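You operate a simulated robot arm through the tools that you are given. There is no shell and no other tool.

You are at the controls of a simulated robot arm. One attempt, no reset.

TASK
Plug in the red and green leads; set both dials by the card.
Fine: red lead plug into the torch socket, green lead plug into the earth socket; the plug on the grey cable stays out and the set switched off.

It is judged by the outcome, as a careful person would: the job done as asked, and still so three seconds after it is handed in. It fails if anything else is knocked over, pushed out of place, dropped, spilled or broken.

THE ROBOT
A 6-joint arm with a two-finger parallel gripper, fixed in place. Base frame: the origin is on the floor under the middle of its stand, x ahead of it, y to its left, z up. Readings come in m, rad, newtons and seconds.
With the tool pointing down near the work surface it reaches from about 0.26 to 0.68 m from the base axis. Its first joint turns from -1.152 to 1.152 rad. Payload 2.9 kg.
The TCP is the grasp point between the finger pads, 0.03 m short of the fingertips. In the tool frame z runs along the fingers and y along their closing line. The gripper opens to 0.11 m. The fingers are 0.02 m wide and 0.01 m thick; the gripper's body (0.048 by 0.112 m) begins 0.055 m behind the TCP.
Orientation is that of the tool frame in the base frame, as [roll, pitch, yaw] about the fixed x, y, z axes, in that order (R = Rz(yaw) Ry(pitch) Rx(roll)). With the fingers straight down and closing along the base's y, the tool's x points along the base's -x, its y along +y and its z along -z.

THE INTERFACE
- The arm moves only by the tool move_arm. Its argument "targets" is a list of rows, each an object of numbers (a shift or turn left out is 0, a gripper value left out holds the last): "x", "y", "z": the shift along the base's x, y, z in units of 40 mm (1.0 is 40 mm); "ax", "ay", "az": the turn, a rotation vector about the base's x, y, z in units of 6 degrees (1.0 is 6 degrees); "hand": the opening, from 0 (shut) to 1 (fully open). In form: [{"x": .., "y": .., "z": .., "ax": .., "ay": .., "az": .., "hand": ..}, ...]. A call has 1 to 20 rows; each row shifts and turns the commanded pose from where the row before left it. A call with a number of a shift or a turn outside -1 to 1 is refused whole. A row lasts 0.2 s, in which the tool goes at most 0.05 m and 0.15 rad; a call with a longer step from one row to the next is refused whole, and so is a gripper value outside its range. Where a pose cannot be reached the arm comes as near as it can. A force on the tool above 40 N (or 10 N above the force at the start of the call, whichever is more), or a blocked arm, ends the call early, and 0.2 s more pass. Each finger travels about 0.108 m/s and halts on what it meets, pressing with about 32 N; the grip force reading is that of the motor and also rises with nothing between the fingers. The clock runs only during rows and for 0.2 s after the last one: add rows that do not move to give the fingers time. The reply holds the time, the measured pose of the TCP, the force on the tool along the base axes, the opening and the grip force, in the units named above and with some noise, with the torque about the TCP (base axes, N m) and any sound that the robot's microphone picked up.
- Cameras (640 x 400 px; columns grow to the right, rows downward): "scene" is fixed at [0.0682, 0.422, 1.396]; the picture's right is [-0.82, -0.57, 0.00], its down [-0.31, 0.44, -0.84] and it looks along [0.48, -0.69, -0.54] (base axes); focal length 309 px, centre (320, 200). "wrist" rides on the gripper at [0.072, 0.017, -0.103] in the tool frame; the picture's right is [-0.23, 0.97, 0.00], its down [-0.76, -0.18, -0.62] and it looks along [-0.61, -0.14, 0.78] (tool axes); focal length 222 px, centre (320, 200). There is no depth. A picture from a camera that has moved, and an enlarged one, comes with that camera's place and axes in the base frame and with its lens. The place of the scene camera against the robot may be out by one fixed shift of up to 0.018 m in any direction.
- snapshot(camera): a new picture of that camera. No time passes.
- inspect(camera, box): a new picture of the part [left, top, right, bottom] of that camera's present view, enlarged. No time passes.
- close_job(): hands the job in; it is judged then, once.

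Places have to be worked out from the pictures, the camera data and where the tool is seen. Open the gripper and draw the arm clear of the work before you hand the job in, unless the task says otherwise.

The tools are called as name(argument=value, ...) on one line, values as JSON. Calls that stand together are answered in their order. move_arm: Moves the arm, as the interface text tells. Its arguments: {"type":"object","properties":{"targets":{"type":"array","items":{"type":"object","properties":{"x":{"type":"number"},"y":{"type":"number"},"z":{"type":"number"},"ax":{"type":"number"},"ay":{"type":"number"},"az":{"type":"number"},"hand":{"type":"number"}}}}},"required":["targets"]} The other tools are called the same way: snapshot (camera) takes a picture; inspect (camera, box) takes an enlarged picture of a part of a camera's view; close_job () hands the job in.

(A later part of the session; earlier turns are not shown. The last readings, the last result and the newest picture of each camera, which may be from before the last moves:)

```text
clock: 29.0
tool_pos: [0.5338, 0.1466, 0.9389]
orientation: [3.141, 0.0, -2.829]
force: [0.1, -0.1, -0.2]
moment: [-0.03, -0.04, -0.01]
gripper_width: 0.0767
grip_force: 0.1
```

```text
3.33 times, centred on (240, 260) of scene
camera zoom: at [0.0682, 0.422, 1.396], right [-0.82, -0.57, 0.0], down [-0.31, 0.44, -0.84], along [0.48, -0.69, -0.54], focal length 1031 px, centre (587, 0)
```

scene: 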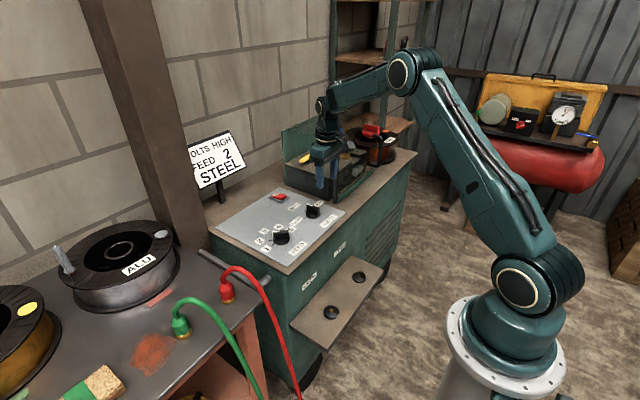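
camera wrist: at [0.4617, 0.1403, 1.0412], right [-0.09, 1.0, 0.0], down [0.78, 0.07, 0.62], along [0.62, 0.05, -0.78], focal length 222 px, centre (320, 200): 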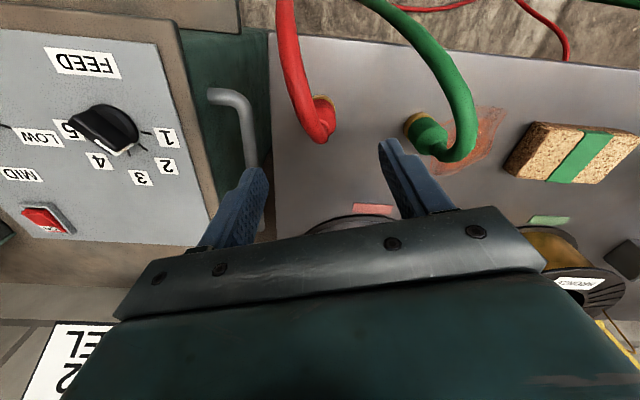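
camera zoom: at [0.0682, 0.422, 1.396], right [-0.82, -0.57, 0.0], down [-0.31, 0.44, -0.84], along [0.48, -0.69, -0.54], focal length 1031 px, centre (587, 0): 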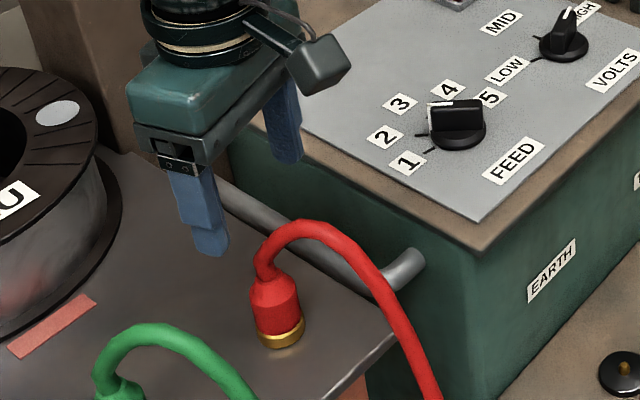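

The plug axis is within about 2 mm of the tool axis, at (0.5365,0.1475). I'll trim and descend so that the pads straddle the red body, then check before closing.

move_arm(targets=[{"x": 0.04, "y": 0.025, "z": -0.5}, {"z": -0.7}, {"z": -0.7}, {"z": -0.5}, {}])

inspect(camera="wrist", box=[220, 80, 440, 220])

inspect(camera="scene", box=[170, 200, 310, 320])

```text
clock: 30.2
tool_pos: [0.5377, 0.1469, 0.8415]
orientation: [-3.14, 0.0, -2.829]
force: [0.5, 1.3, -0.2]
moment: [-0.05, 0.01, -0.01]
gripper_width: 0.077
grip_force: 0.0
```

```text
2.86 times, centred on (330, 150) of wrist
camera zoom: at [0.4641, 0.1413, 0.9447], right [-0.08, 1.0, 0.0], down [0.78, 0.07, 0.62], along [0.62, 0.05, -0.78], focal length 635 px, centre (291, 343)
```

zoom: 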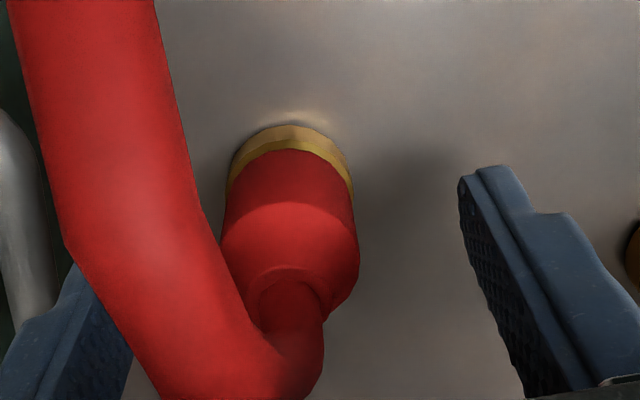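

```text
3.33 times, centred on (240, 260) of scene
camera zoom: at [0.0682, 0.422, 1.396], right [-0.82, -0.57, 0.0], down [-0.31, 0.44, -0.84], along [0.48, -0.69, -0.54], focal length 1031 px, centre (587, 0)
```

zoom: 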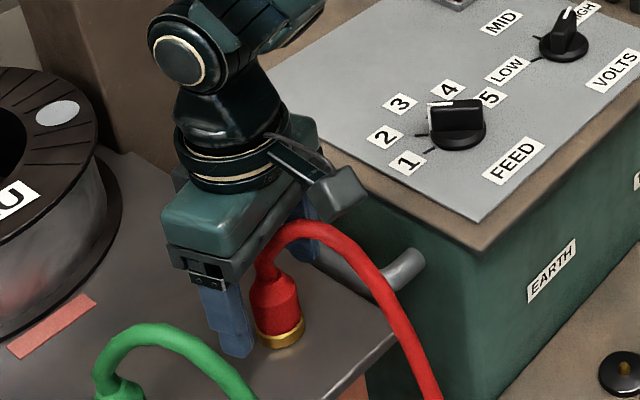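

The plug is centered between the fingers. I'll lower 3 mm more, to just clear the cable loop under the palm, and close on the body.

move_arm(targets=[{"z": -0.08}, {"hand": 0}, {"hand": 0}, {"hand": 0}, {"hand": 0}])

inspect(camera="wrist", box=[220, 80, 440, 220])

inspect(camera="scene", box=[170, 200, 310, 320])

```text
clock: 31.4
tool_pos: [0.5362, 0.1478, 0.839]
orientation: [3.141, 0.002, -2.827]
force: [-0.1, -0.5, -0.3]
moment: [0.02, -0.02, -0.01]
gripper_width: 0.03
grip_force: 31.8
```

```text
2.86 times, centred on (330, 150) of wrist
camera zoom: at [0.4642, 0.1411, 0.942], right [-0.09, 1.0, 0.0], down [0.78, 0.07, 0.62], along [0.62, 0.05, -0.78], focal length 635 px, centre (291, 343)
```

zoom: 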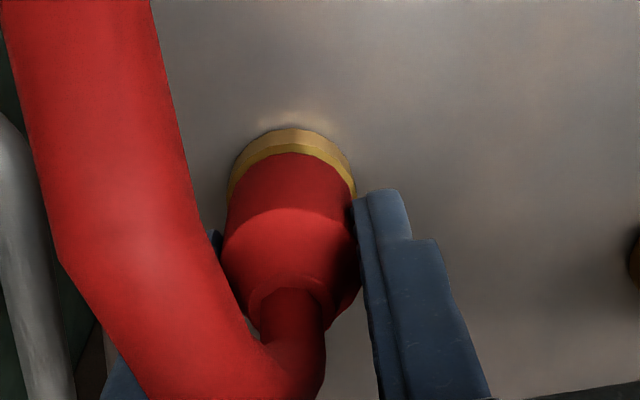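

```text
3.33 times, centred on (240, 260) of scene
camera zoom: at [0.0682, 0.4221, 1.396], right [-0.82, -0.57, 0.0], down [-0.31, 0.44, -0.84], along [0.48, -0.69, -0.54], focal length 1031 px, centre (587, 0)
```

zoom: 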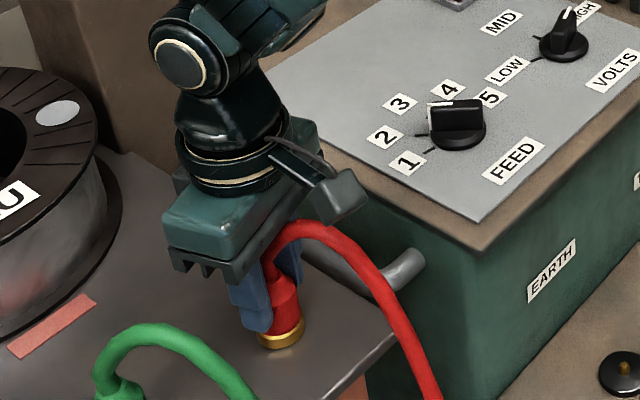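

The red plug is held (30 mm, 32 N) with its bottom about 55 mm below the TCP. I'll lift it straight up and check that it comes along with the cable.

move_arm(targets=[{"z": 0.3}, {"z": 0.5}, {"z": 0.7}, {"z": 0.8}, {"z": 0.8}, {}])

snapshot(camera="scene")

snapshot(camera="wrist")

```text
clock: 32.8
tool_pos: [0.5382, 0.1483, 0.9624]
orientation: [-3.142, 0.0, -2.827]
force: [-0.3, -0.3, 0.7]
moment: [0.01, 0.0, 0.0]
gripper_width: 0.0
grip_force: 31.6
```

```text
taken
```

scene: 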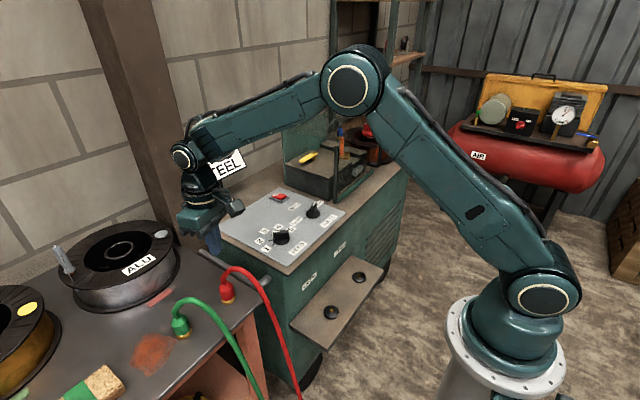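

```text
taken
camera wrist: at [0.4642, 0.1427, 1.0662], right [-0.09, 1.0, 0.0], down [0.78, 0.07, 0.62], along [0.62, 0.05, -0.78], focal length 222 px, centre (320, 200)
```

wrist: 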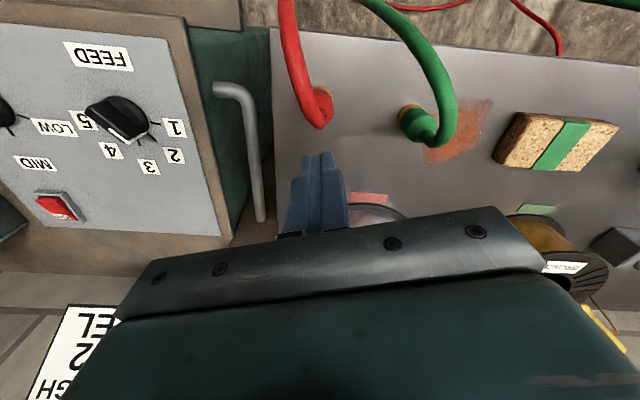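

The fingers closed to zero: the plug slipped out and is still standing on the bench. I'd only held about 8 mm of it near its shoulder. I'll look closely to see whether it has moved and how tall the body really is.

inspect(camera="scene", box=[190, 255, 270, 315])

inspect(camera="wrist", box=[260, 70, 380, 150])

inspect(camera="scene", box=[140, 280, 240, 350])

```text
6.67 times, centred on (230, 285) of scene
camera zoom: at [0.0682, 0.422, 1.396], right [-0.82, -0.57, 0.0], down [-0.31, 0.44, -0.84], along [0.48, -0.69, -0.54], focal length 2062 px, centre (920, -367)
```

zoom: 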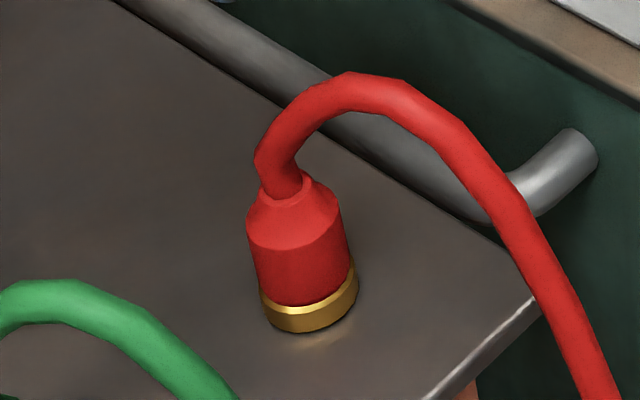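

```text
5.00 times, centred on (320, 110) of wrist
camera zoom: at [0.4642, 0.1427, 1.0662], right [-0.09, 1.0, 0.0], down [0.78, 0.07, 0.62], along [0.62, 0.05, -0.78], focal length 1111 px, centre (320, 650)
```

zoom: 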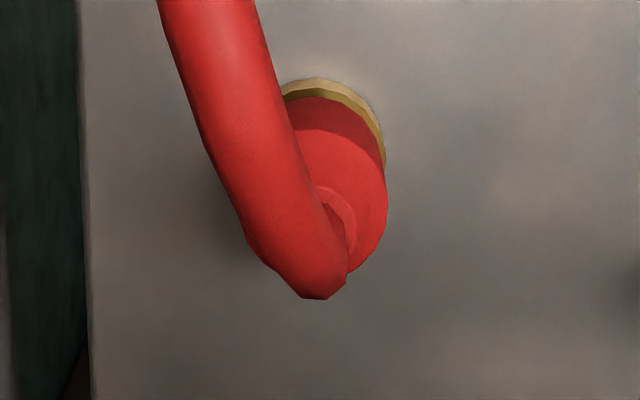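

```text
5.71 times, centred on (190, 315) of scene
camera zoom: at [0.0682, 0.422, 1.396], right [-0.82, -0.57, 0.0], down [-0.31, 0.44, -0.84], along [0.48, -0.69, -0.54], focal length 1767 px, centre (1063, -457)
```

zoom: 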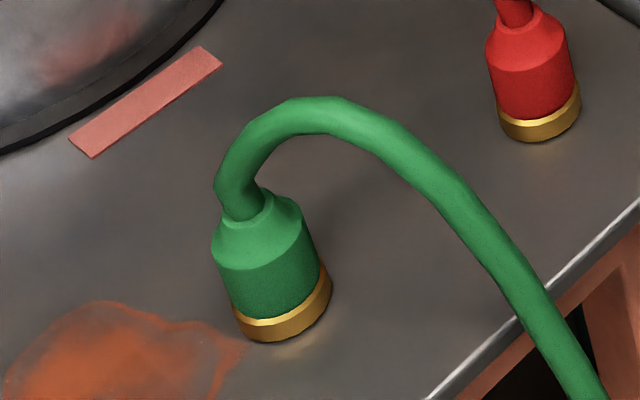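

The plug hasn't moved. The shoulder is at about z 0.828 and the body is 30 mm wide, so I'll take a deeper grip. The plug is also about 2.5 mm to -x of my tool axis, which I'll correct while descending with the fingers open, watching for force from the cable against the palm.

move_arm(targets=[{"hand": 0.55}, {"x": -0.0625, "z": -0.5, "hand": 0.55}, {"z": -0.7}, {"z": -0.7}, {"z": -0.7}, {"z": -0.4}, {}])

inspect(camera="wrist", box=[220, 80, 440, 220])

inspect(camera="scene", box=[180, 220, 280, 320])

```text
clock: 34.4
tool_pos: [0.5348, 0.1487, 0.8445]
orientation: [-3.14, -0.001, -2.827]
force: [-0.2, -0.8, 1.3]
moment: [-0.01, -0.04, -0.01]
gripper_width: 0.0604
grip_force: 0.0
```

```text
2.86 times, centred on (330, 150) of wrist
camera zoom: at [0.4614, 0.1424, 0.9473], right [-0.08, 1.0, 0.0], down [0.78, 0.07, 0.62], along [0.62, 0.05, -0.78], focal length 635 px, centre (291, 343)
```

zoom: 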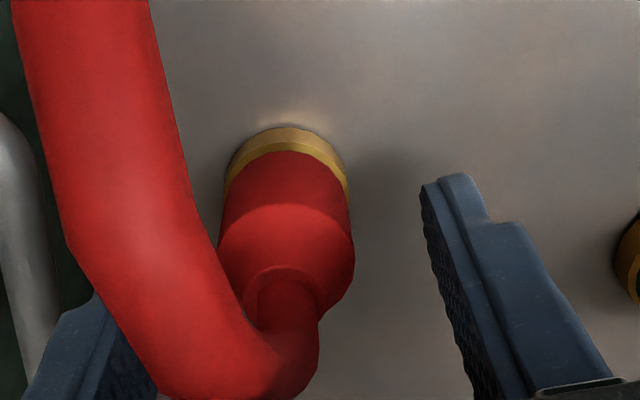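

```text
4.00 times, centred on (230, 270) of scene
camera zoom: at [0.0682, 0.422, 1.396], right [-0.82, -0.57, 0.0], down [-0.31, 0.44, -0.84], along [0.48, -0.69, -0.54], focal length 1237 px, centre (680, -80)
```

zoom: 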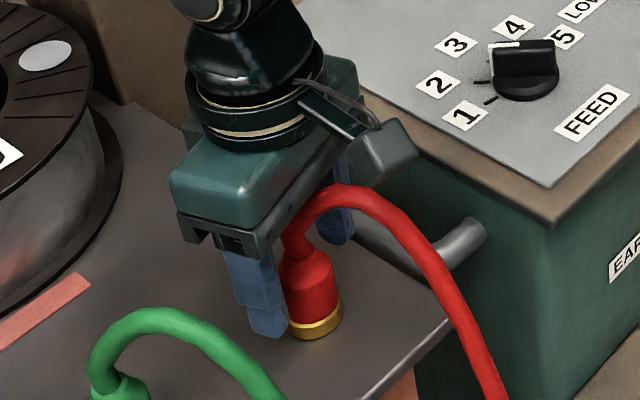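

The plug is centered with the fingers open around it. I'll go down 10 mm and read the force for cable contact.

move_arm(targets=[{"y": -0.025, "z": -0.125}, {"z": -0.125}, {}])

```text
clock: 35.2
tool_pos: [0.5333, 0.1476, 0.8336]
orientation: [-3.141, -0.001, -2.83]
force: [-0.2, -0.2, -0.1]
moment: [-0.01, -0.03, 0.02]
gripper_width: 0.0605
grip_force: 0.2
```

No contact force yet. Down another 8 mm, then I'll check force and the pictures.

move_arm(targets=[{"z": -0.1}, {"z": -0.1}, {}])

inspect(camera="wrist", box=[220, 80, 440, 220])

inspect(camera="scene", box=[180, 220, 280, 320])

```text
clock: 36.0
tool_pos: [0.533, 0.1474, 0.8251]
orientation: [3.141, -0.001, -2.828]
force: [0.0, 0.3, -0.2]
moment: [0.05, 0.01, 0.01]
gripper_width: 0.0605
grip_force: 0.1
```

```text
2.86 times, centred on (330, 150) of wrist
camera zoom: at [0.461, 0.141, 0.9287], right [-0.08, 1.0, 0.0], down [0.78, 0.07, 0.62], along [0.62, 0.05, -0.78], focal length 635 px, centre (291, 343)
```

zoom: 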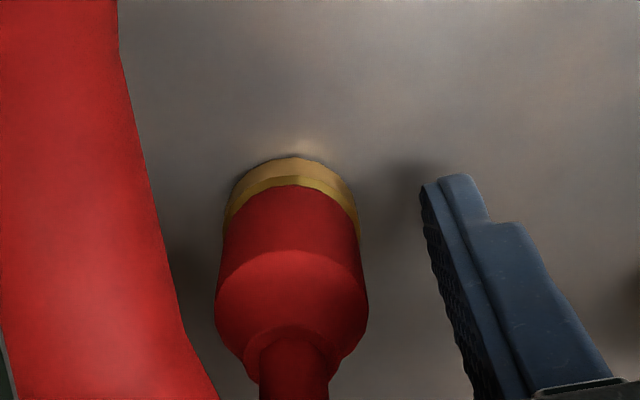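

```text
4.00 times, centred on (230, 270) of scene
camera zoom: at [0.0682, 0.422, 1.396], right [-0.82, -0.57, 0.0], down [-0.31, 0.44, -0.84], along [0.48, -0.69, -0.54], focal length 1237 px, centre (680, -80)
```

zoom: 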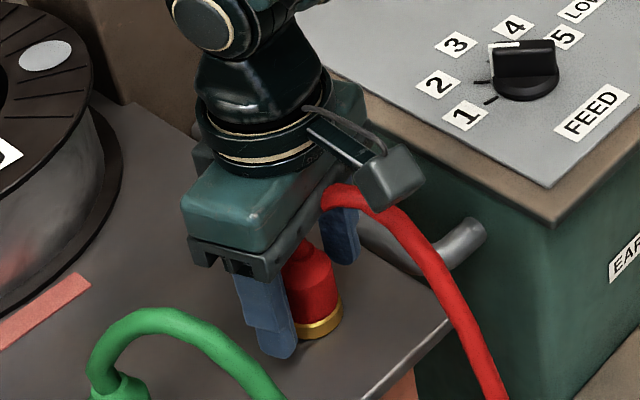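

No force, so the cable isn't pushing back. The tips are at z 0.795, just above the gold ring, giving about 33 mm of grip. I'll close here and try a small 4 mm lift to read the load.

move_arm(targets=[{"hand": 0}, {"hand": 0}, {"hand": 0}, {"hand": 0}, {"z": 0.1}, {}])

inspect(camera="wrist", box=[220, 80, 440, 220])

inspect(camera="scene", box=[180, 220, 280, 320])

```text
clock: 37.4
tool_pos: [0.5347, 0.1482, 0.8289]
orientation: [-3.141, -0.001, -2.826]
force: [-0.9, 0.4, -1.4]
moment: [-0.02, 0.02, 0.03]
gripper_width: 0.0293
grip_force: 32.2
```

```text
2.86 times, centred on (330, 150) of wrist
camera zoom: at [0.4612, 0.141, 0.9327], right [-0.09, 1.0, 0.0], down [0.78, 0.07, 0.62], along [0.62, 0.05, -0.78], focal length 635 px, centre (291, 343)
```

zoom: 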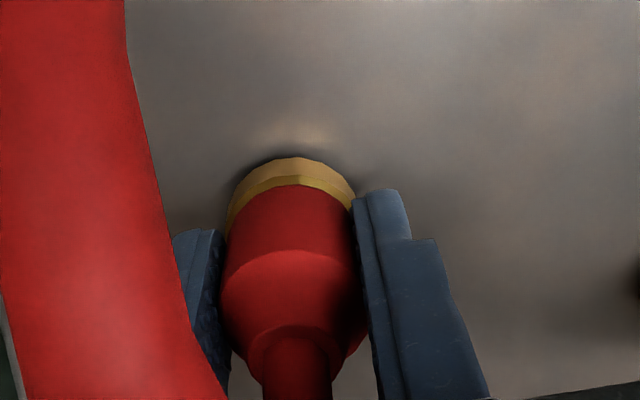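

```text
4.00 times, centred on (230, 270) of scene
camera zoom: at [0.0682, 0.4221, 1.396], right [-0.82, -0.57, 0.0], down [-0.31, 0.44, -0.84], along [0.48, -0.69, -0.54], focal length 1237 px, centre (680, -80)
```

zoom: 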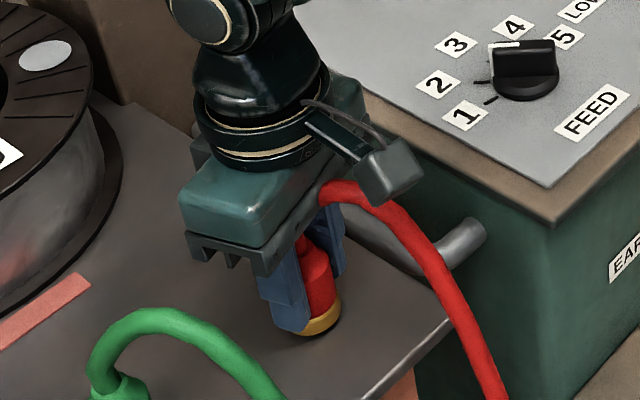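

The plug now seems to have come up with the hand (same place in the wrist view, with a shadow gap below). I'll lift another 20 mm gently and verify that the width stays near 29 mm.

move_arm(targets=[{"z": 0.15}, {"z": 0.2}, {"z": 0.2}, {}])

inspect(camera="wrist", box=[220, 80, 440, 220])

inspect(camera="scene", box=[180, 220, 280, 320])

```text
clock: 38.4
tool_pos: [0.5341, 0.1471, 0.8525]
orientation: [-3.141, 0.0, -2.828]
force: [-0.1, -0.6, -1.3]
moment: [-0.02, -0.05, 0.04]
gripper_width: 0.0294
grip_force: 31.8
```

```text
2.86 times, centred on (330, 150) of wrist
camera zoom: at [0.4608, 0.141, 0.955], right [-0.09, 1.0, 0.0], down [0.78, 0.07, 0.62], along [0.62, 0.05, -0.78], focal length 635 px, centre (291, 343)
```

zoom: 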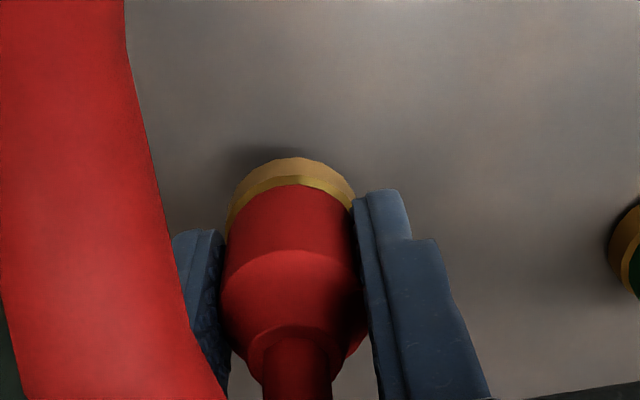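

```text
4.00 times, centred on (230, 270) of scene
camera zoom: at [0.0682, 0.4221, 1.396], right [-0.82, -0.57, 0.0], down [-0.31, 0.44, -0.84], along [0.48, -0.69, -0.54], focal length 1237 px, centre (680, -80)
```

zoom: 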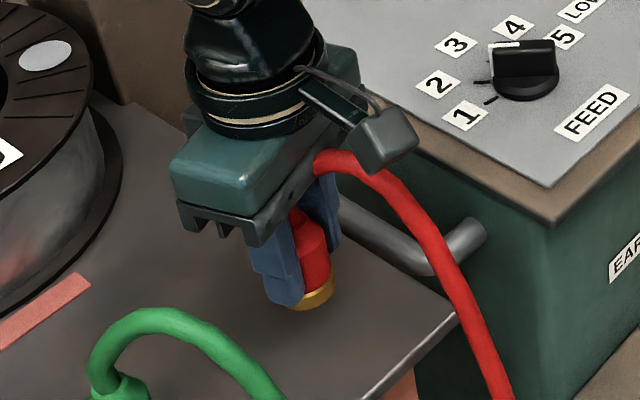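

The red plug is firmly held (29 mm) with its bottom about 41 mm below the TCP. I'll raise it, draw it back toward the robot clear of the bench edge, and turn the yaw back to square.

move_arm(targets=[{"z": 0.7}, {"z": 0.8}, {"z": 0.6}, {"x": -0.6, "az": -0.6}, {"x": -0.7, "az": -0.6}, {"x": -0.7, "az": -0.6}, {"x": -0.7, "az": -0.6}, {"x": -0.65, "az": -0.6}, {}])

snapshot(camera="scene")

snapshot(camera="wrist")

```text
clock: 40.4
tool_pos: [0.4019, 0.1474, 0.933]
orientation: [3.141, 0.001, 3.137]
force: [-0.5, -0.5, -1.4]
moment: [0.02, 0.02, 0.0]
gripper_width: 0.0296
grip_force: 32.0
```

```text
taken
```

scene: 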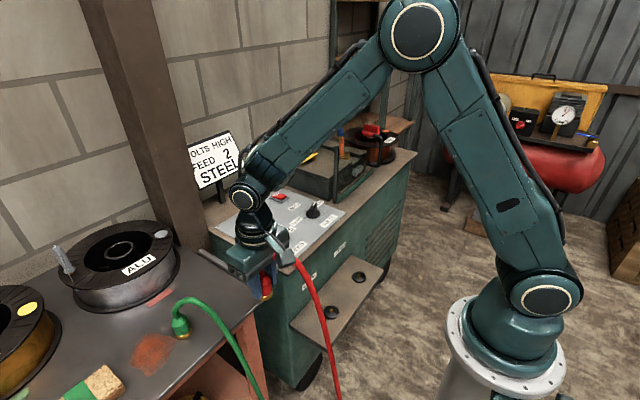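

```text
taken
camera wrist: at [0.3296, 0.1646, 1.0368], right [0.23, 0.97, 0.0], down [0.76, -0.18, 0.62], along [0.61, -0.14, -0.78], focal length 222 px, centre (320, 200)
```

wrist: 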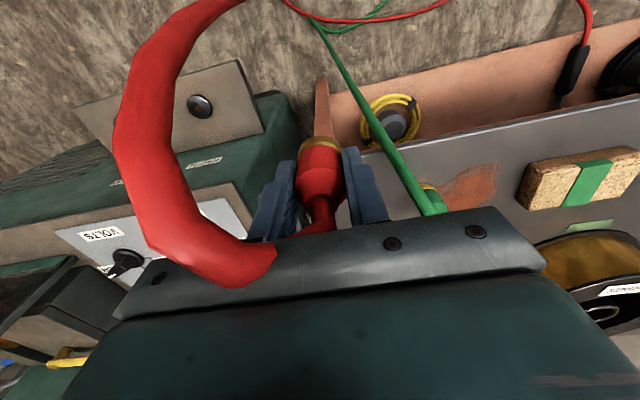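

The cable trails freely and the load is only about 1.4 N. Now I'll carry the plug along -y at this height in front of the set until it's above the torch socket.

move_arm(targets=[{"y": -0.5}, {"y": -0.8}, {"y": -0.8}, {"y": -0.8}, {"y": -0.8}, {"y": -0.8}, {"y": -0.8}, {"y": -0.8}, {"y": -0.8}, {"y": -0.8}, {"y": -0.8}, {"y": -0.8}, {"y": -0.8}, {"y": -0.8}, {"y": -0.085}, {}])

snapshot(camera="scene")

snapshot(camera="wrist")

```text
clock: 43.8
tool_pos: [0.4011, -0.2922, 0.9353]
orientation: [-3.142, 0.001, -3.141]
force: [-0.8, -0.2, -1.0]
moment: [-0.01, -0.01, -0.03]
gripper_width: 0.0291
grip_force: 32.5
```

```text
taken
```

scene: 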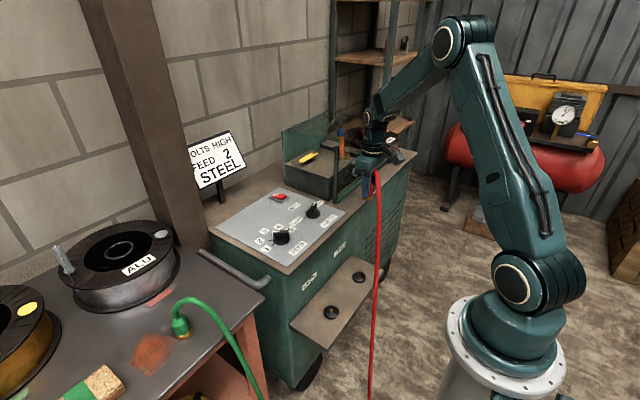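

```text
taken
camera wrist: at [0.3297, -0.2755, 1.0379], right [0.23, 0.97, 0.0], down [0.76, -0.18, 0.62], along [0.61, -0.14, -0.78], focal length 222 px, centre (320, 200)
```

wrist: 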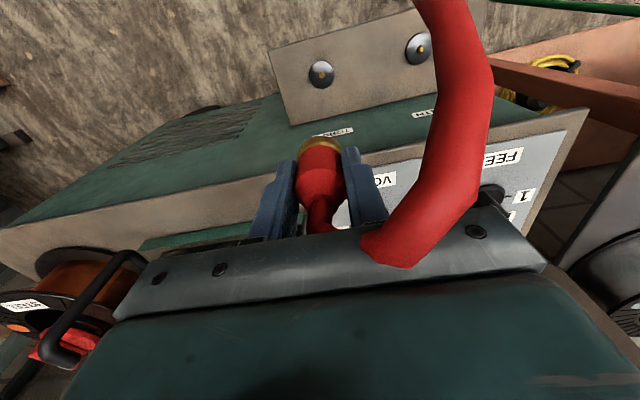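

The plug is above the torch socket area and the cable now trails to +y. I'll enlarge to measure the sockets relative to the tool axis.

inspect(camera="wrist", box=[260, 20, 460, 145])

inspect(camera="scene", box=[290, 230, 410, 340])

```text
3.20 times, centred on (360, 82) of wrist
camera zoom: at [0.3297, -0.2755, 1.0379], right [0.23, 0.97, 0.0], down [0.76, -0.18, 0.62], along [0.61, -0.14, -0.78], focal length 711 px, centre (192, 576)
```

zoom: 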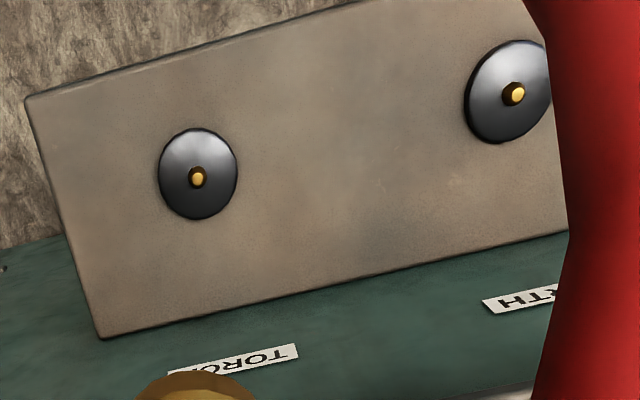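

```text
3.64 times, centred on (350, 285) of scene
camera zoom: at [0.0682, 0.422, 1.396], right [-0.82, -0.57, 0.0], down [-0.31, 0.44, -0.84], along [0.48, -0.69, -0.54], focal length 1124 px, centre (211, -109)
```

zoom: 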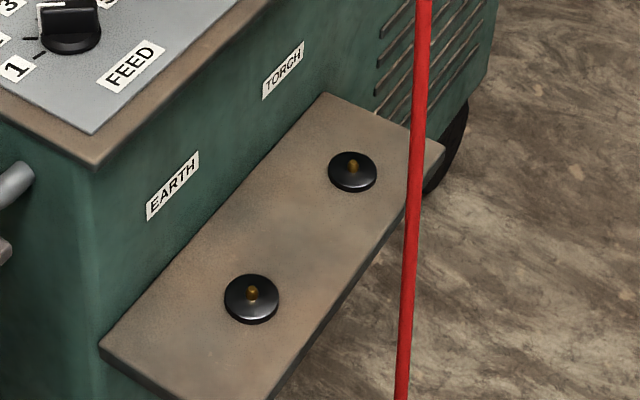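

I put the torch socket centre at (0.406,-0.2905), with the disc at about z 0.56 and a pin sticking up slightly. I'll align over it and descend to leave roughly 80 mm between plug and socket, then check.

move_arm(targets=[{"x": 0.12, "y": 0.04, "z": -0.4}, {"z": -0.75}, {"z": -0.75}, {"z": -0.75}, {"z": -0.75}, {"z": -0.75}, {"z": -0.75}, {"z": -0.75}, {"z": -0.7}, {}])

snapshot(camera="wrist")

snapshot(camera="scene")

inspect(camera="wrist", box=[240, 60, 440, 200])

```text
clock: 46.0
tool_pos: [0.4063, -0.2915, 0.6797]
orientation: [3.141, 0.0, 3.142]
force: [-0.3, -0.8, -1.5]
moment: [-0.03, 0.01, 0.02]
gripper_width: 0.0293
grip_force: 31.3
```

```text
taken
camera wrist: at [0.3348, -0.2754, 0.7841], right [0.23, 0.97, 0.0], down [0.76, -0.18, 0.62], along [0.61, -0.14, -0.78], focal length 222 px, centre (320, 200)
```

wrist: 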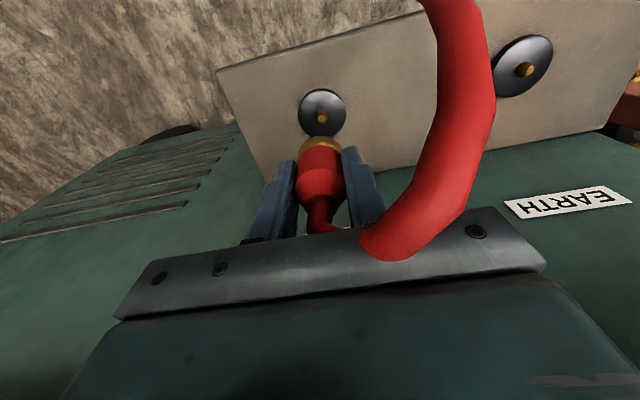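

```text
taken
```

scene: 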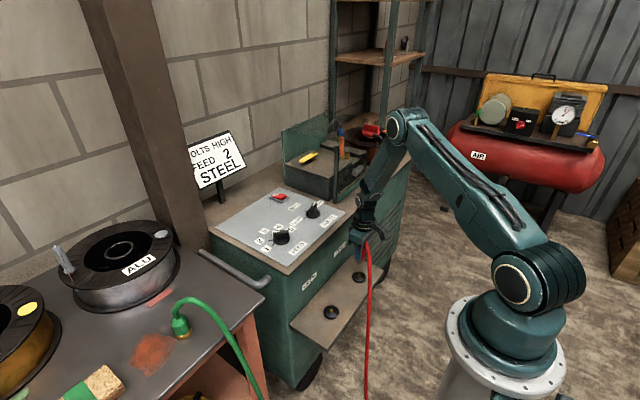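

```text
2.86 times, centred on (340, 130) of wrist
camera zoom: at [0.3348, -0.2754, 0.7841], right [0.23, 0.97, 0.0], down [0.76, -0.18, 0.62], along [0.61, -0.14, -0.78], focal length 635 px, centre (263, 400)
```

zoom: 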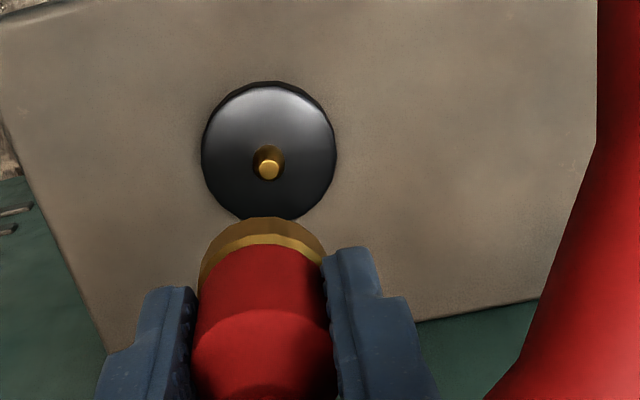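

The pin tip triangulates to (0.407,-0.2905,0.568), with the plug centred on the tool axis about 1.7 mm short in y. I'll trim and go down to just above the pin.

move_arm(targets=[{"y": 0.04, "z": -0.3}, {"z": -0.4}, {"z": -0.4}, {"z": -0.35}, {}])

inspect(camera="wrist", box=[240, 80, 400, 200])

inspect(camera="scene", box=[300, 230, 420, 330])

```text
clock: 47.2
tool_pos: [0.4068, -0.2892, 0.6237]
orientation: [-3.141, -0.001, -3.141]
force: [-0.2, 0.0, -0.5]
moment: [-0.01, -0.02, 0.01]
gripper_width: 0.0293
grip_force: 32.6
```

```text
3.33 times, centred on (320, 140) of wrist
camera zoom: at [0.334, -0.2717, 0.7266], right [0.23, 0.97, 0.0], down [0.76, -0.18, 0.62], along [0.61, -0.14, -0.78], focal length 740 px, centre (320, 400)
```

zoom: 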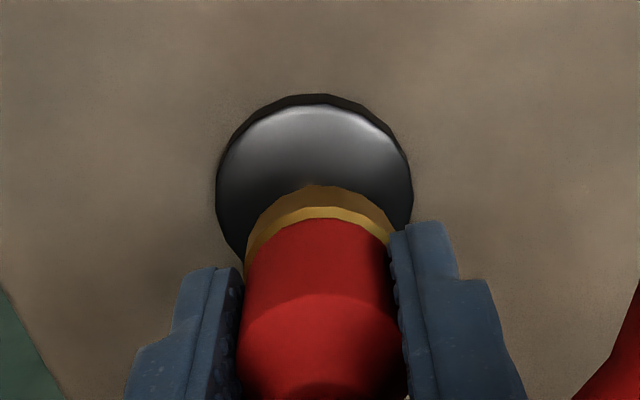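

```text
4.00 times, centred on (360, 280) of scene
camera zoom: at [0.0682, 0.422, 1.396], right [-0.82, -0.57, 0.0], down [-0.31, 0.44, -0.84], along [0.48, -0.69, -0.54], focal length 1237 px, centre (160, -120)
```

zoom: 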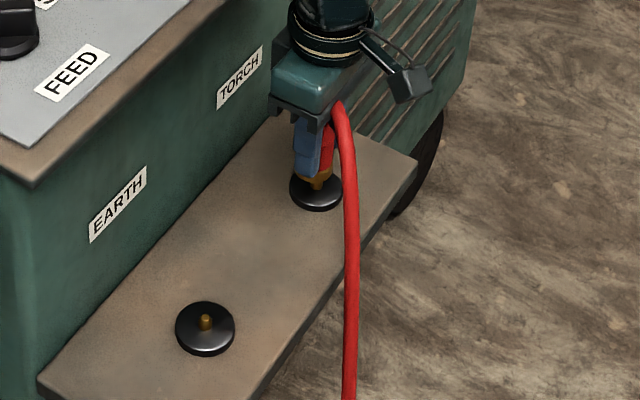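

The disc is centred about 1.3 mm to -y of the plug. I'll correct that and lower in small steps onto the pin, watching the force.

move_arm(targets=[{"y": -0.035}, {"z": -0.15}, {"z": -0.15}, {"z": -0.1}, {}])

inspect(camera="wrist", box=[240, 80, 400, 200])

inspect(camera="scene", box=[330, 240, 410, 300])

```text
clock: 48.4
tool_pos: [0.4042, -0.2899, 0.6075]
orientation: [-3.14, 0.0, -3.142]
force: [-5.9, 1.8, 6.9]
moment: [0.09, 0.23, 0.05]
gripper_width: 0.029
grip_force: 31.7
```

```text
3.33 times, centred on (320, 140) of wrist
camera zoom: at [0.3331, -0.2734, 0.7108], right [0.23, 0.97, 0.0], down [0.76, -0.18, 0.62], along [0.61, -0.14, -0.78], focal length 740 px, centre (320, 400)
```

zoom: 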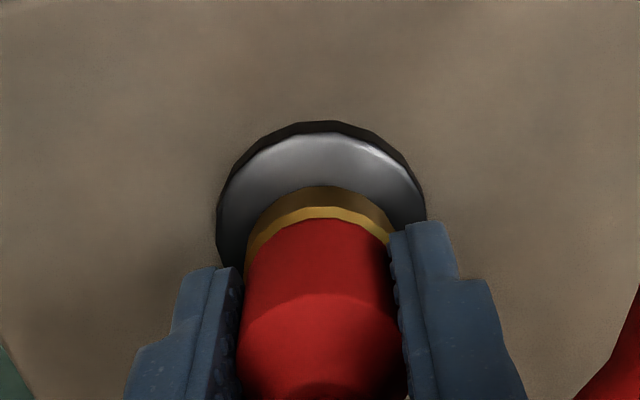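

```text
6.67 times, centred on (370, 270) of scene
camera zoom: at [0.068, 0.4221, 1.3959], right [-0.82, -0.57, 0.0], down [-0.31, 0.44, -0.84], along [0.48, -0.69, -0.54], focal length 2062 px, centre (-13, -267)
```

zoom: 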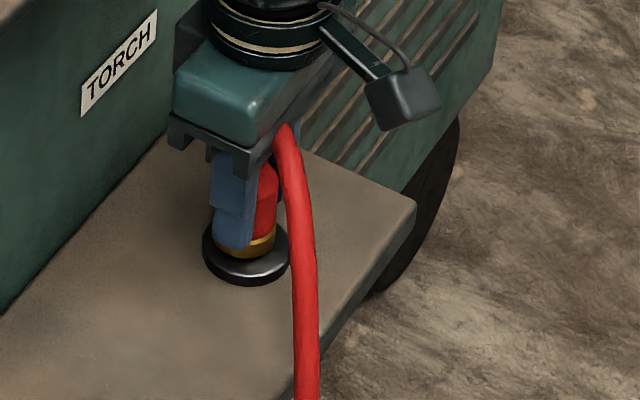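

There's contact, with Fx about -6 N, so the pin is guiding the plug toward -x. I'll shift the command 2 mm that way and continue down gently.

move_arm(targets=[{"x": -0.05}, {"z": -0.1}, {"z": -0.1}, {}])

inspect(camera="wrist", box=[240, 80, 400, 200])

inspect(camera="scene", box=[330, 240, 410, 300])

```text
clock: 49.0
tool_pos: [0.4045, -0.2905, 0.6076]
orientation: [3.14, 0.001, -3.139]
force: [-3.4, 1.9, 6.9]
moment: [-0.07, 0.1, 0.14]
gripper_width: 0.0291
grip_force: 32.4
stopped in row 2: the force on the tool passed its limit at 48 N (the readings are from after the stop); the commanded pose is now the measured one
```

```text
3.33 times, centred on (320, 140) of wrist
camera zoom: at [0.3328, -0.2737, 0.7105], right [0.23, 0.97, 0.0], down [0.76, -0.18, 0.62], along [0.61, -0.14, -0.78], focal length 740 px, centre (320, 400)
```

zoom: 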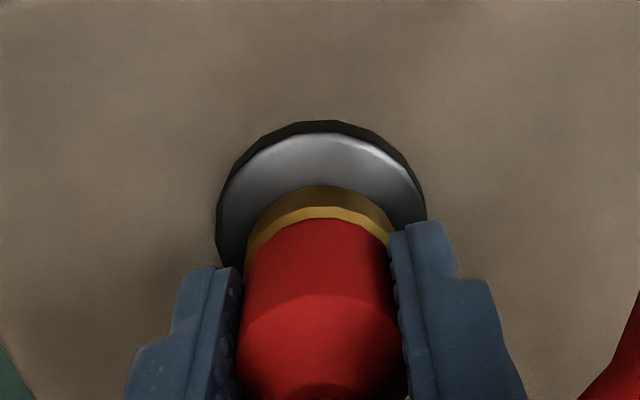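

```text
6.67 times, centred on (370, 270) of scene
camera zoom: at [0.068, 0.4221, 1.3959], right [-0.82, -0.57, 0.0], down [-0.31, 0.44, -0.84], along [0.48, -0.69, -0.54], focal length 2062 px, centre (-13, -267)
```

zoom: 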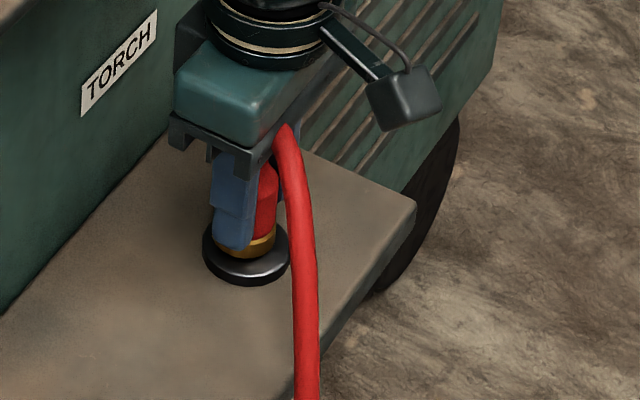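

The push stopped at 48 N with the ring still about 8 mm above the socket face, so the plug is resting on the pin tip rather than seated. I'll lift off 3 mm and look at the lateral alignment more closely.

move_arm(targets=[{"z": 0.1}, {}])

inspect(camera="wrist", box=[280, 100, 360, 160])

inspect(camera="scene", box=[345, 255, 385, 285])

```text
clock: 49.6
tool_pos: [0.4056, -0.2893, 0.6107]
orientation: [3.141, 0.001, -3.14]
force: [-0.4, 1.1, 0.4]
moment: [0.02, 0.02, -0.03]
gripper_width: 0.0287
grip_force: 32.1
```

```text
6.67 times, centred on (320, 130) of wrist
camera zoom: at [0.3331, -0.2737, 0.714], right [0.23, 0.97, 0.0], down [0.76, -0.18, 0.62], along [0.61, -0.14, -0.78], focal length 1481 px, centre (320, 667)
```

zoom: 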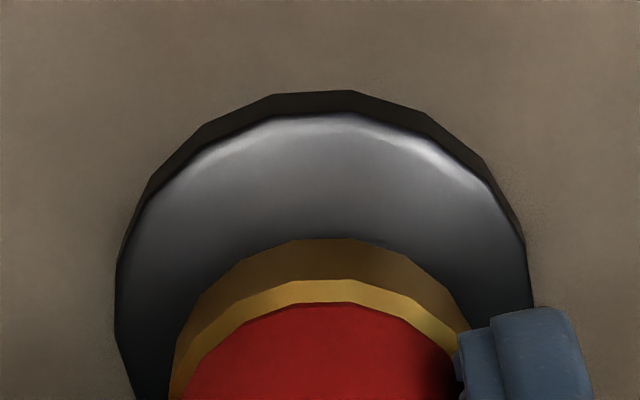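

```text
13.33 times, centred on (365, 270) of scene
camera zoom: at [0.0682, 0.422, 1.396], right [-0.82, -0.57, 0.0], down [-0.31, 0.44, -0.84], along [0.48, -0.69, -0.54], focal length 4123 px, centre (-280, -733)
```

zoom: 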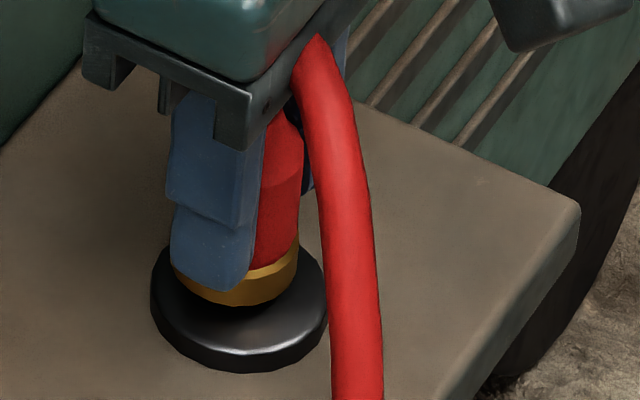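

The wrist view shows the y alignment is good. The scene view shows the plug about 2–2.5 mm too far in +x, which agrees with the contact force. I'll shift -x by 2.3 mm and lower again in small steps.

move_arm(targets=[{"x": -0.0575}, {"z": -0.07}, {"z": -0.05}, {"z": -0.05}, {}])

inspect(camera="scene", box=[345, 255, 385, 285])

inspect(camera="wrist", box=[280, 100, 360, 160])

```text
clock: 50.8
tool_pos: [0.4031, -0.2909, 0.6051]
orientation: [3.138, 0.001, -3.14]
force: [-9.8, 6.4, 29.4]
moment: [0.09, 0.07, 0.07]
gripper_width: 0.0291
grip_force: 31.8
```

```text
13.33 times, centred on (365, 270) of scene
camera zoom: at [0.0676, 0.4224, 1.3959], right [-0.82, -0.57, 0.0], down [-0.31, 0.44, -0.84], along [0.48, -0.69, -0.54], focal length 4123 px, centre (-280, -733)
```

zoom: 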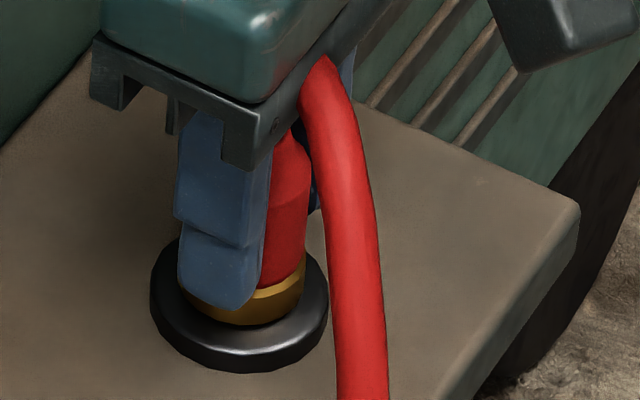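

```text
6.67 times, centred on (320, 130) of wrist
camera zoom: at [0.3305, -0.2739, 0.7085], right [0.23, 0.97, 0.0], down [0.76, -0.18, 0.62], along [0.61, -0.14, -0.78], focal length 1481 px, centre (320, 667)
```

zoom: 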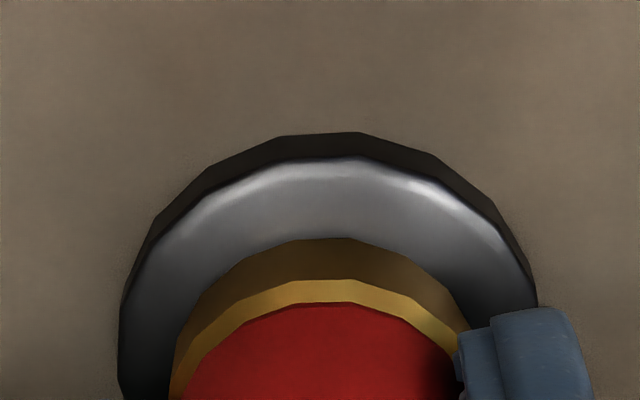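

It's closer, with lateral forces pointing toward -x and +y and both views agreeing within about 0.5 mm. I'll ease up 1 mm, nudge -0.8 mm in x and +0.6 mm in y, then press down again.

move_arm(targets=[{"z": 0.05}, {"x": -0.02, "y": 0.015}, {"z": -0.05}, {"z": -0.04}, {}])

inspect(camera="scene", box=[345, 255, 385, 285])

```text
clock: 51.9
tool_pos: [0.4026, -0.2908, 0.6051]
orientation: [3.14, 0.003, -3.14]
force: [-2.3, 2.2, 7.2]
moment: [0.01, 0.04, 0.01]
gripper_width: 0.0289
grip_force: 32.7
stopped in row 5: the force on the tool passed its limit at 44 N (the readings are from after the stop); the commanded pose is now the measured one
```

```text
13.33 times, centred on (365, 270) of scene
camera zoom: at [0.068, 0.4221, 1.3959], right [-0.82, -0.57, 0.0], down [-0.31, 0.44, -0.84], along [0.48, -0.69, -0.54], focal length 4123 px, centre (-280, -733)
```

zoom: 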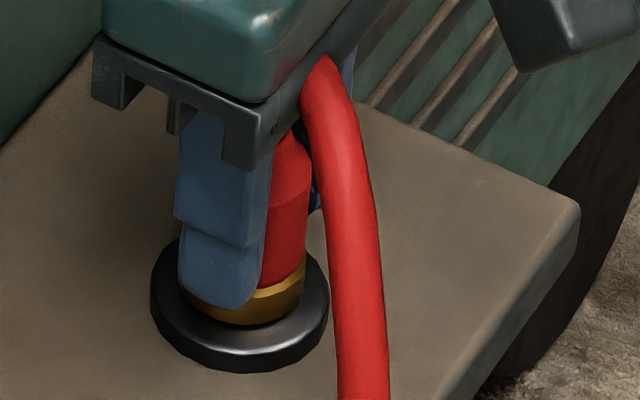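

It stopped at 44 N with the plug about 2.5 mm lower than before. To judge whether it's seated, I'll look at the empty earth socket in detail to learn the pin height and disc thickness.

inspect(camera="scene", box=[310, 295, 350, 325])

inspect(camera="wrist", box=[240, 80, 360, 170])

snapshot(camera="wrist")

```text
13.33 times, centred on (330, 310) of scene
camera zoom: at [0.068, 0.4221, 1.3959], right [-0.82, -0.57, 0.0], down [-0.31, 0.44, -0.84], along [0.48, -0.69, -0.54], focal length 4123 px, centre (187, -1267)
```

zoom: 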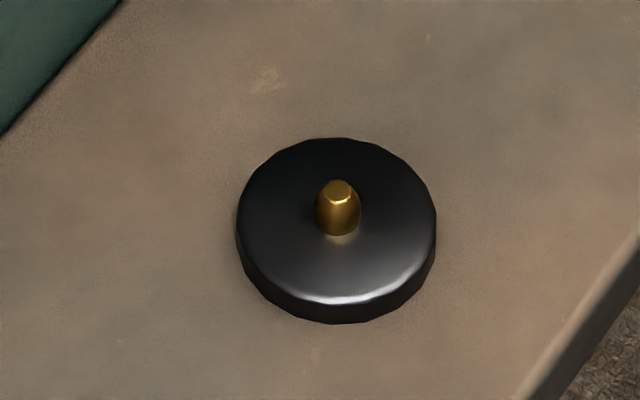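

```text
4.44 times, centred on (300, 125) of wrist
camera zoom: at [0.3305, -0.2741, 0.7084], right [0.22, 0.97, 0.0], down [0.76, -0.18, 0.62], along [0.61, -0.14, -0.78], focal length 987 px, centre (409, 533)
```

zoom: 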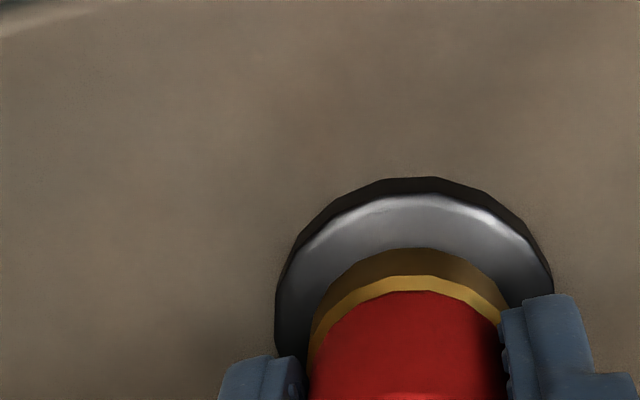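

```text
taken
camera wrist: at [0.3305, -0.2741, 0.7084], right [0.22, 0.97, 0.0], down [0.76, -0.18, 0.62], along [0.61, -0.14, -0.78], focal length 222 px, centre (320, 200)
```

wrist: 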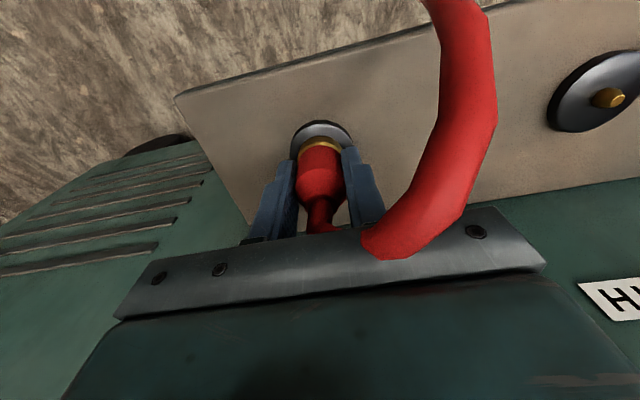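

I'll zoom in further on the plug and socket contact to see whether there's still a gap under the gold ring.

inspect(camera="scene", box=[353, 268, 373, 285])

inspect(camera="wrist", box=[290, 115, 350, 160])

```text
16.00 times, centred on (363, 276) of scene
camera zoom: at [0.068, 0.4221, 1.3959], right [-0.82, -0.57, 0.0], down [-0.31, 0.44, -0.84], along [0.48, -0.69, -0.54], focal length 4948 px, centre (-368, -1024)
```

zoom: 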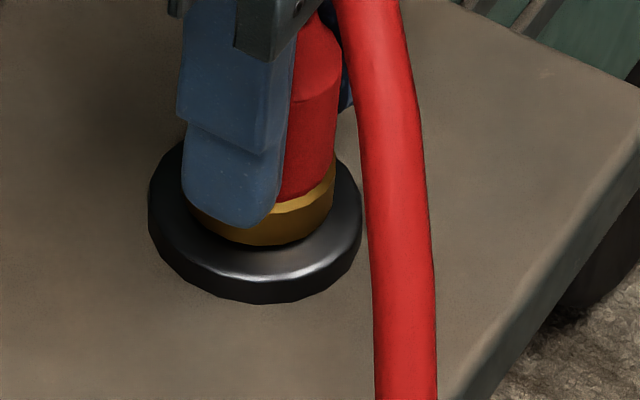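

```text
8.89 times, centred on (320, 138) of wrist
camera zoom: at [0.3305, -0.2741, 0.7084], right [0.22, 0.97, 0.0], down [0.76, -0.18, 0.62], along [0.61, -0.14, -0.78], focal length 1974 px, centre (320, 756)
```

zoom: 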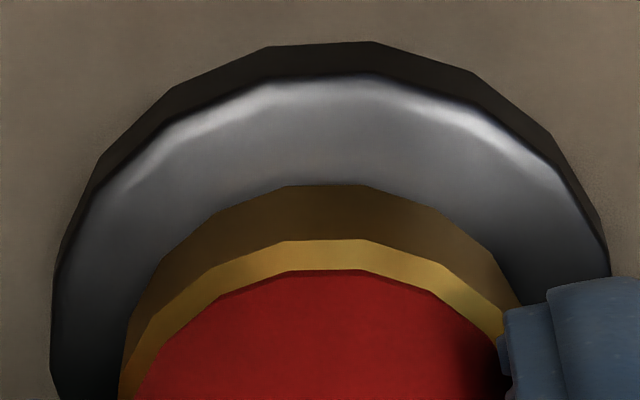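

The close-up now shows the plug about 1.5 mm past centre toward -x, with roughly a 2 mm gap under the ring. I'll lift 2 mm, shift +1.4 mm in x and +0.6 mm in y, and press again.

move_arm(targets=[{"z": 0.06}, {"x": 0.035, "y": 0.015}, {"z": -0.06}, {"z": -0.04}, {}])

inspect(camera="scene", box=[353, 268, 373, 285])

inspect(camera="wrist", box=[290, 115, 350, 160])

```text
clock: 53.2
tool_pos: [0.404, -0.2903, 0.6056]
orientation: [3.14, 0.002, -3.14]
force: [-3.3, 2.6, 8.5]
moment: [0.03, 0.05, 0.01]
gripper_width: 0.0293
grip_force: 31.6
stopped in row 5: the force on the tool passed its limit at 42 N (the readings are from after the stop); the commanded pose is now the measured one
```

```text
16.00 times, centred on (363, 276) of scene
camera zoom: at [0.068, 0.4221, 1.3959], right [-0.82, -0.57, 0.0], down [-0.31, 0.44, -0.84], along [0.48, -0.69, -0.54], focal length 4948 px, centre (-368, -1024)
```

zoom: 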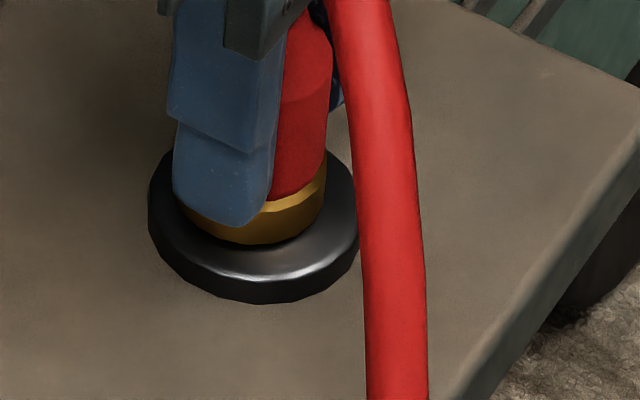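

```text
8.89 times, centred on (320, 138) of wrist
camera zoom: at [0.3325, -0.2732, 0.7085], right [0.23, 0.97, 0.0], down [0.76, -0.18, 0.62], along [0.61, -0.14, -0.78], focal length 1974 px, centre (320, 756)
```

zoom: 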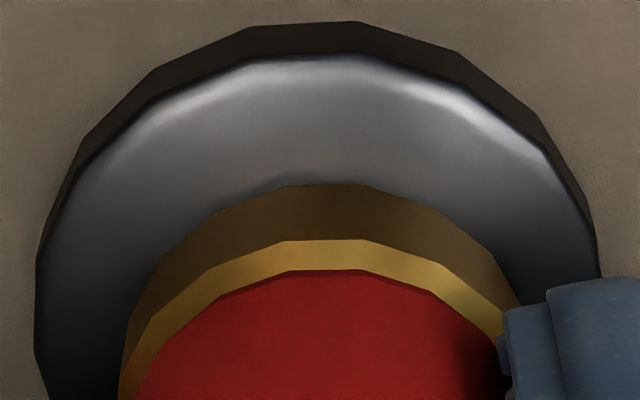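

Two x positions stop at the same height, so something still blocks it, probably the hole edge on the pin's chamfer. I'll keep a light downward press and feel around laterally, starting toward -x/+y where the side force points.

move_arm(targets=[{"z": -0.02}, {"x": -0.0125, "y": 0.0175}, {}])

```text
clock: 54.0
tool_pos: [0.4048, -0.2891, 0.6058]
orientation: [3.141, 0.002, -3.14]
force: [-9.1, 1.9, 27.5]
moment: [0.05, 0.09, 0.03]
gripper_width: 0.0292
grip_force: 32.4
```

move_arm(targets=[{"x": -0.02}, {"x": -0.02}, {}])

```text
clock: 54.8
tool_pos: [0.4039, -0.2899, 0.6055]
orientation: [-3.139, 0.007, -3.139]
force: [-1.0, -0.3, 31.9]
moment: [0.08, 0.15, -0.01]
gripper_width: 0.0291
grip_force: 32.5
```

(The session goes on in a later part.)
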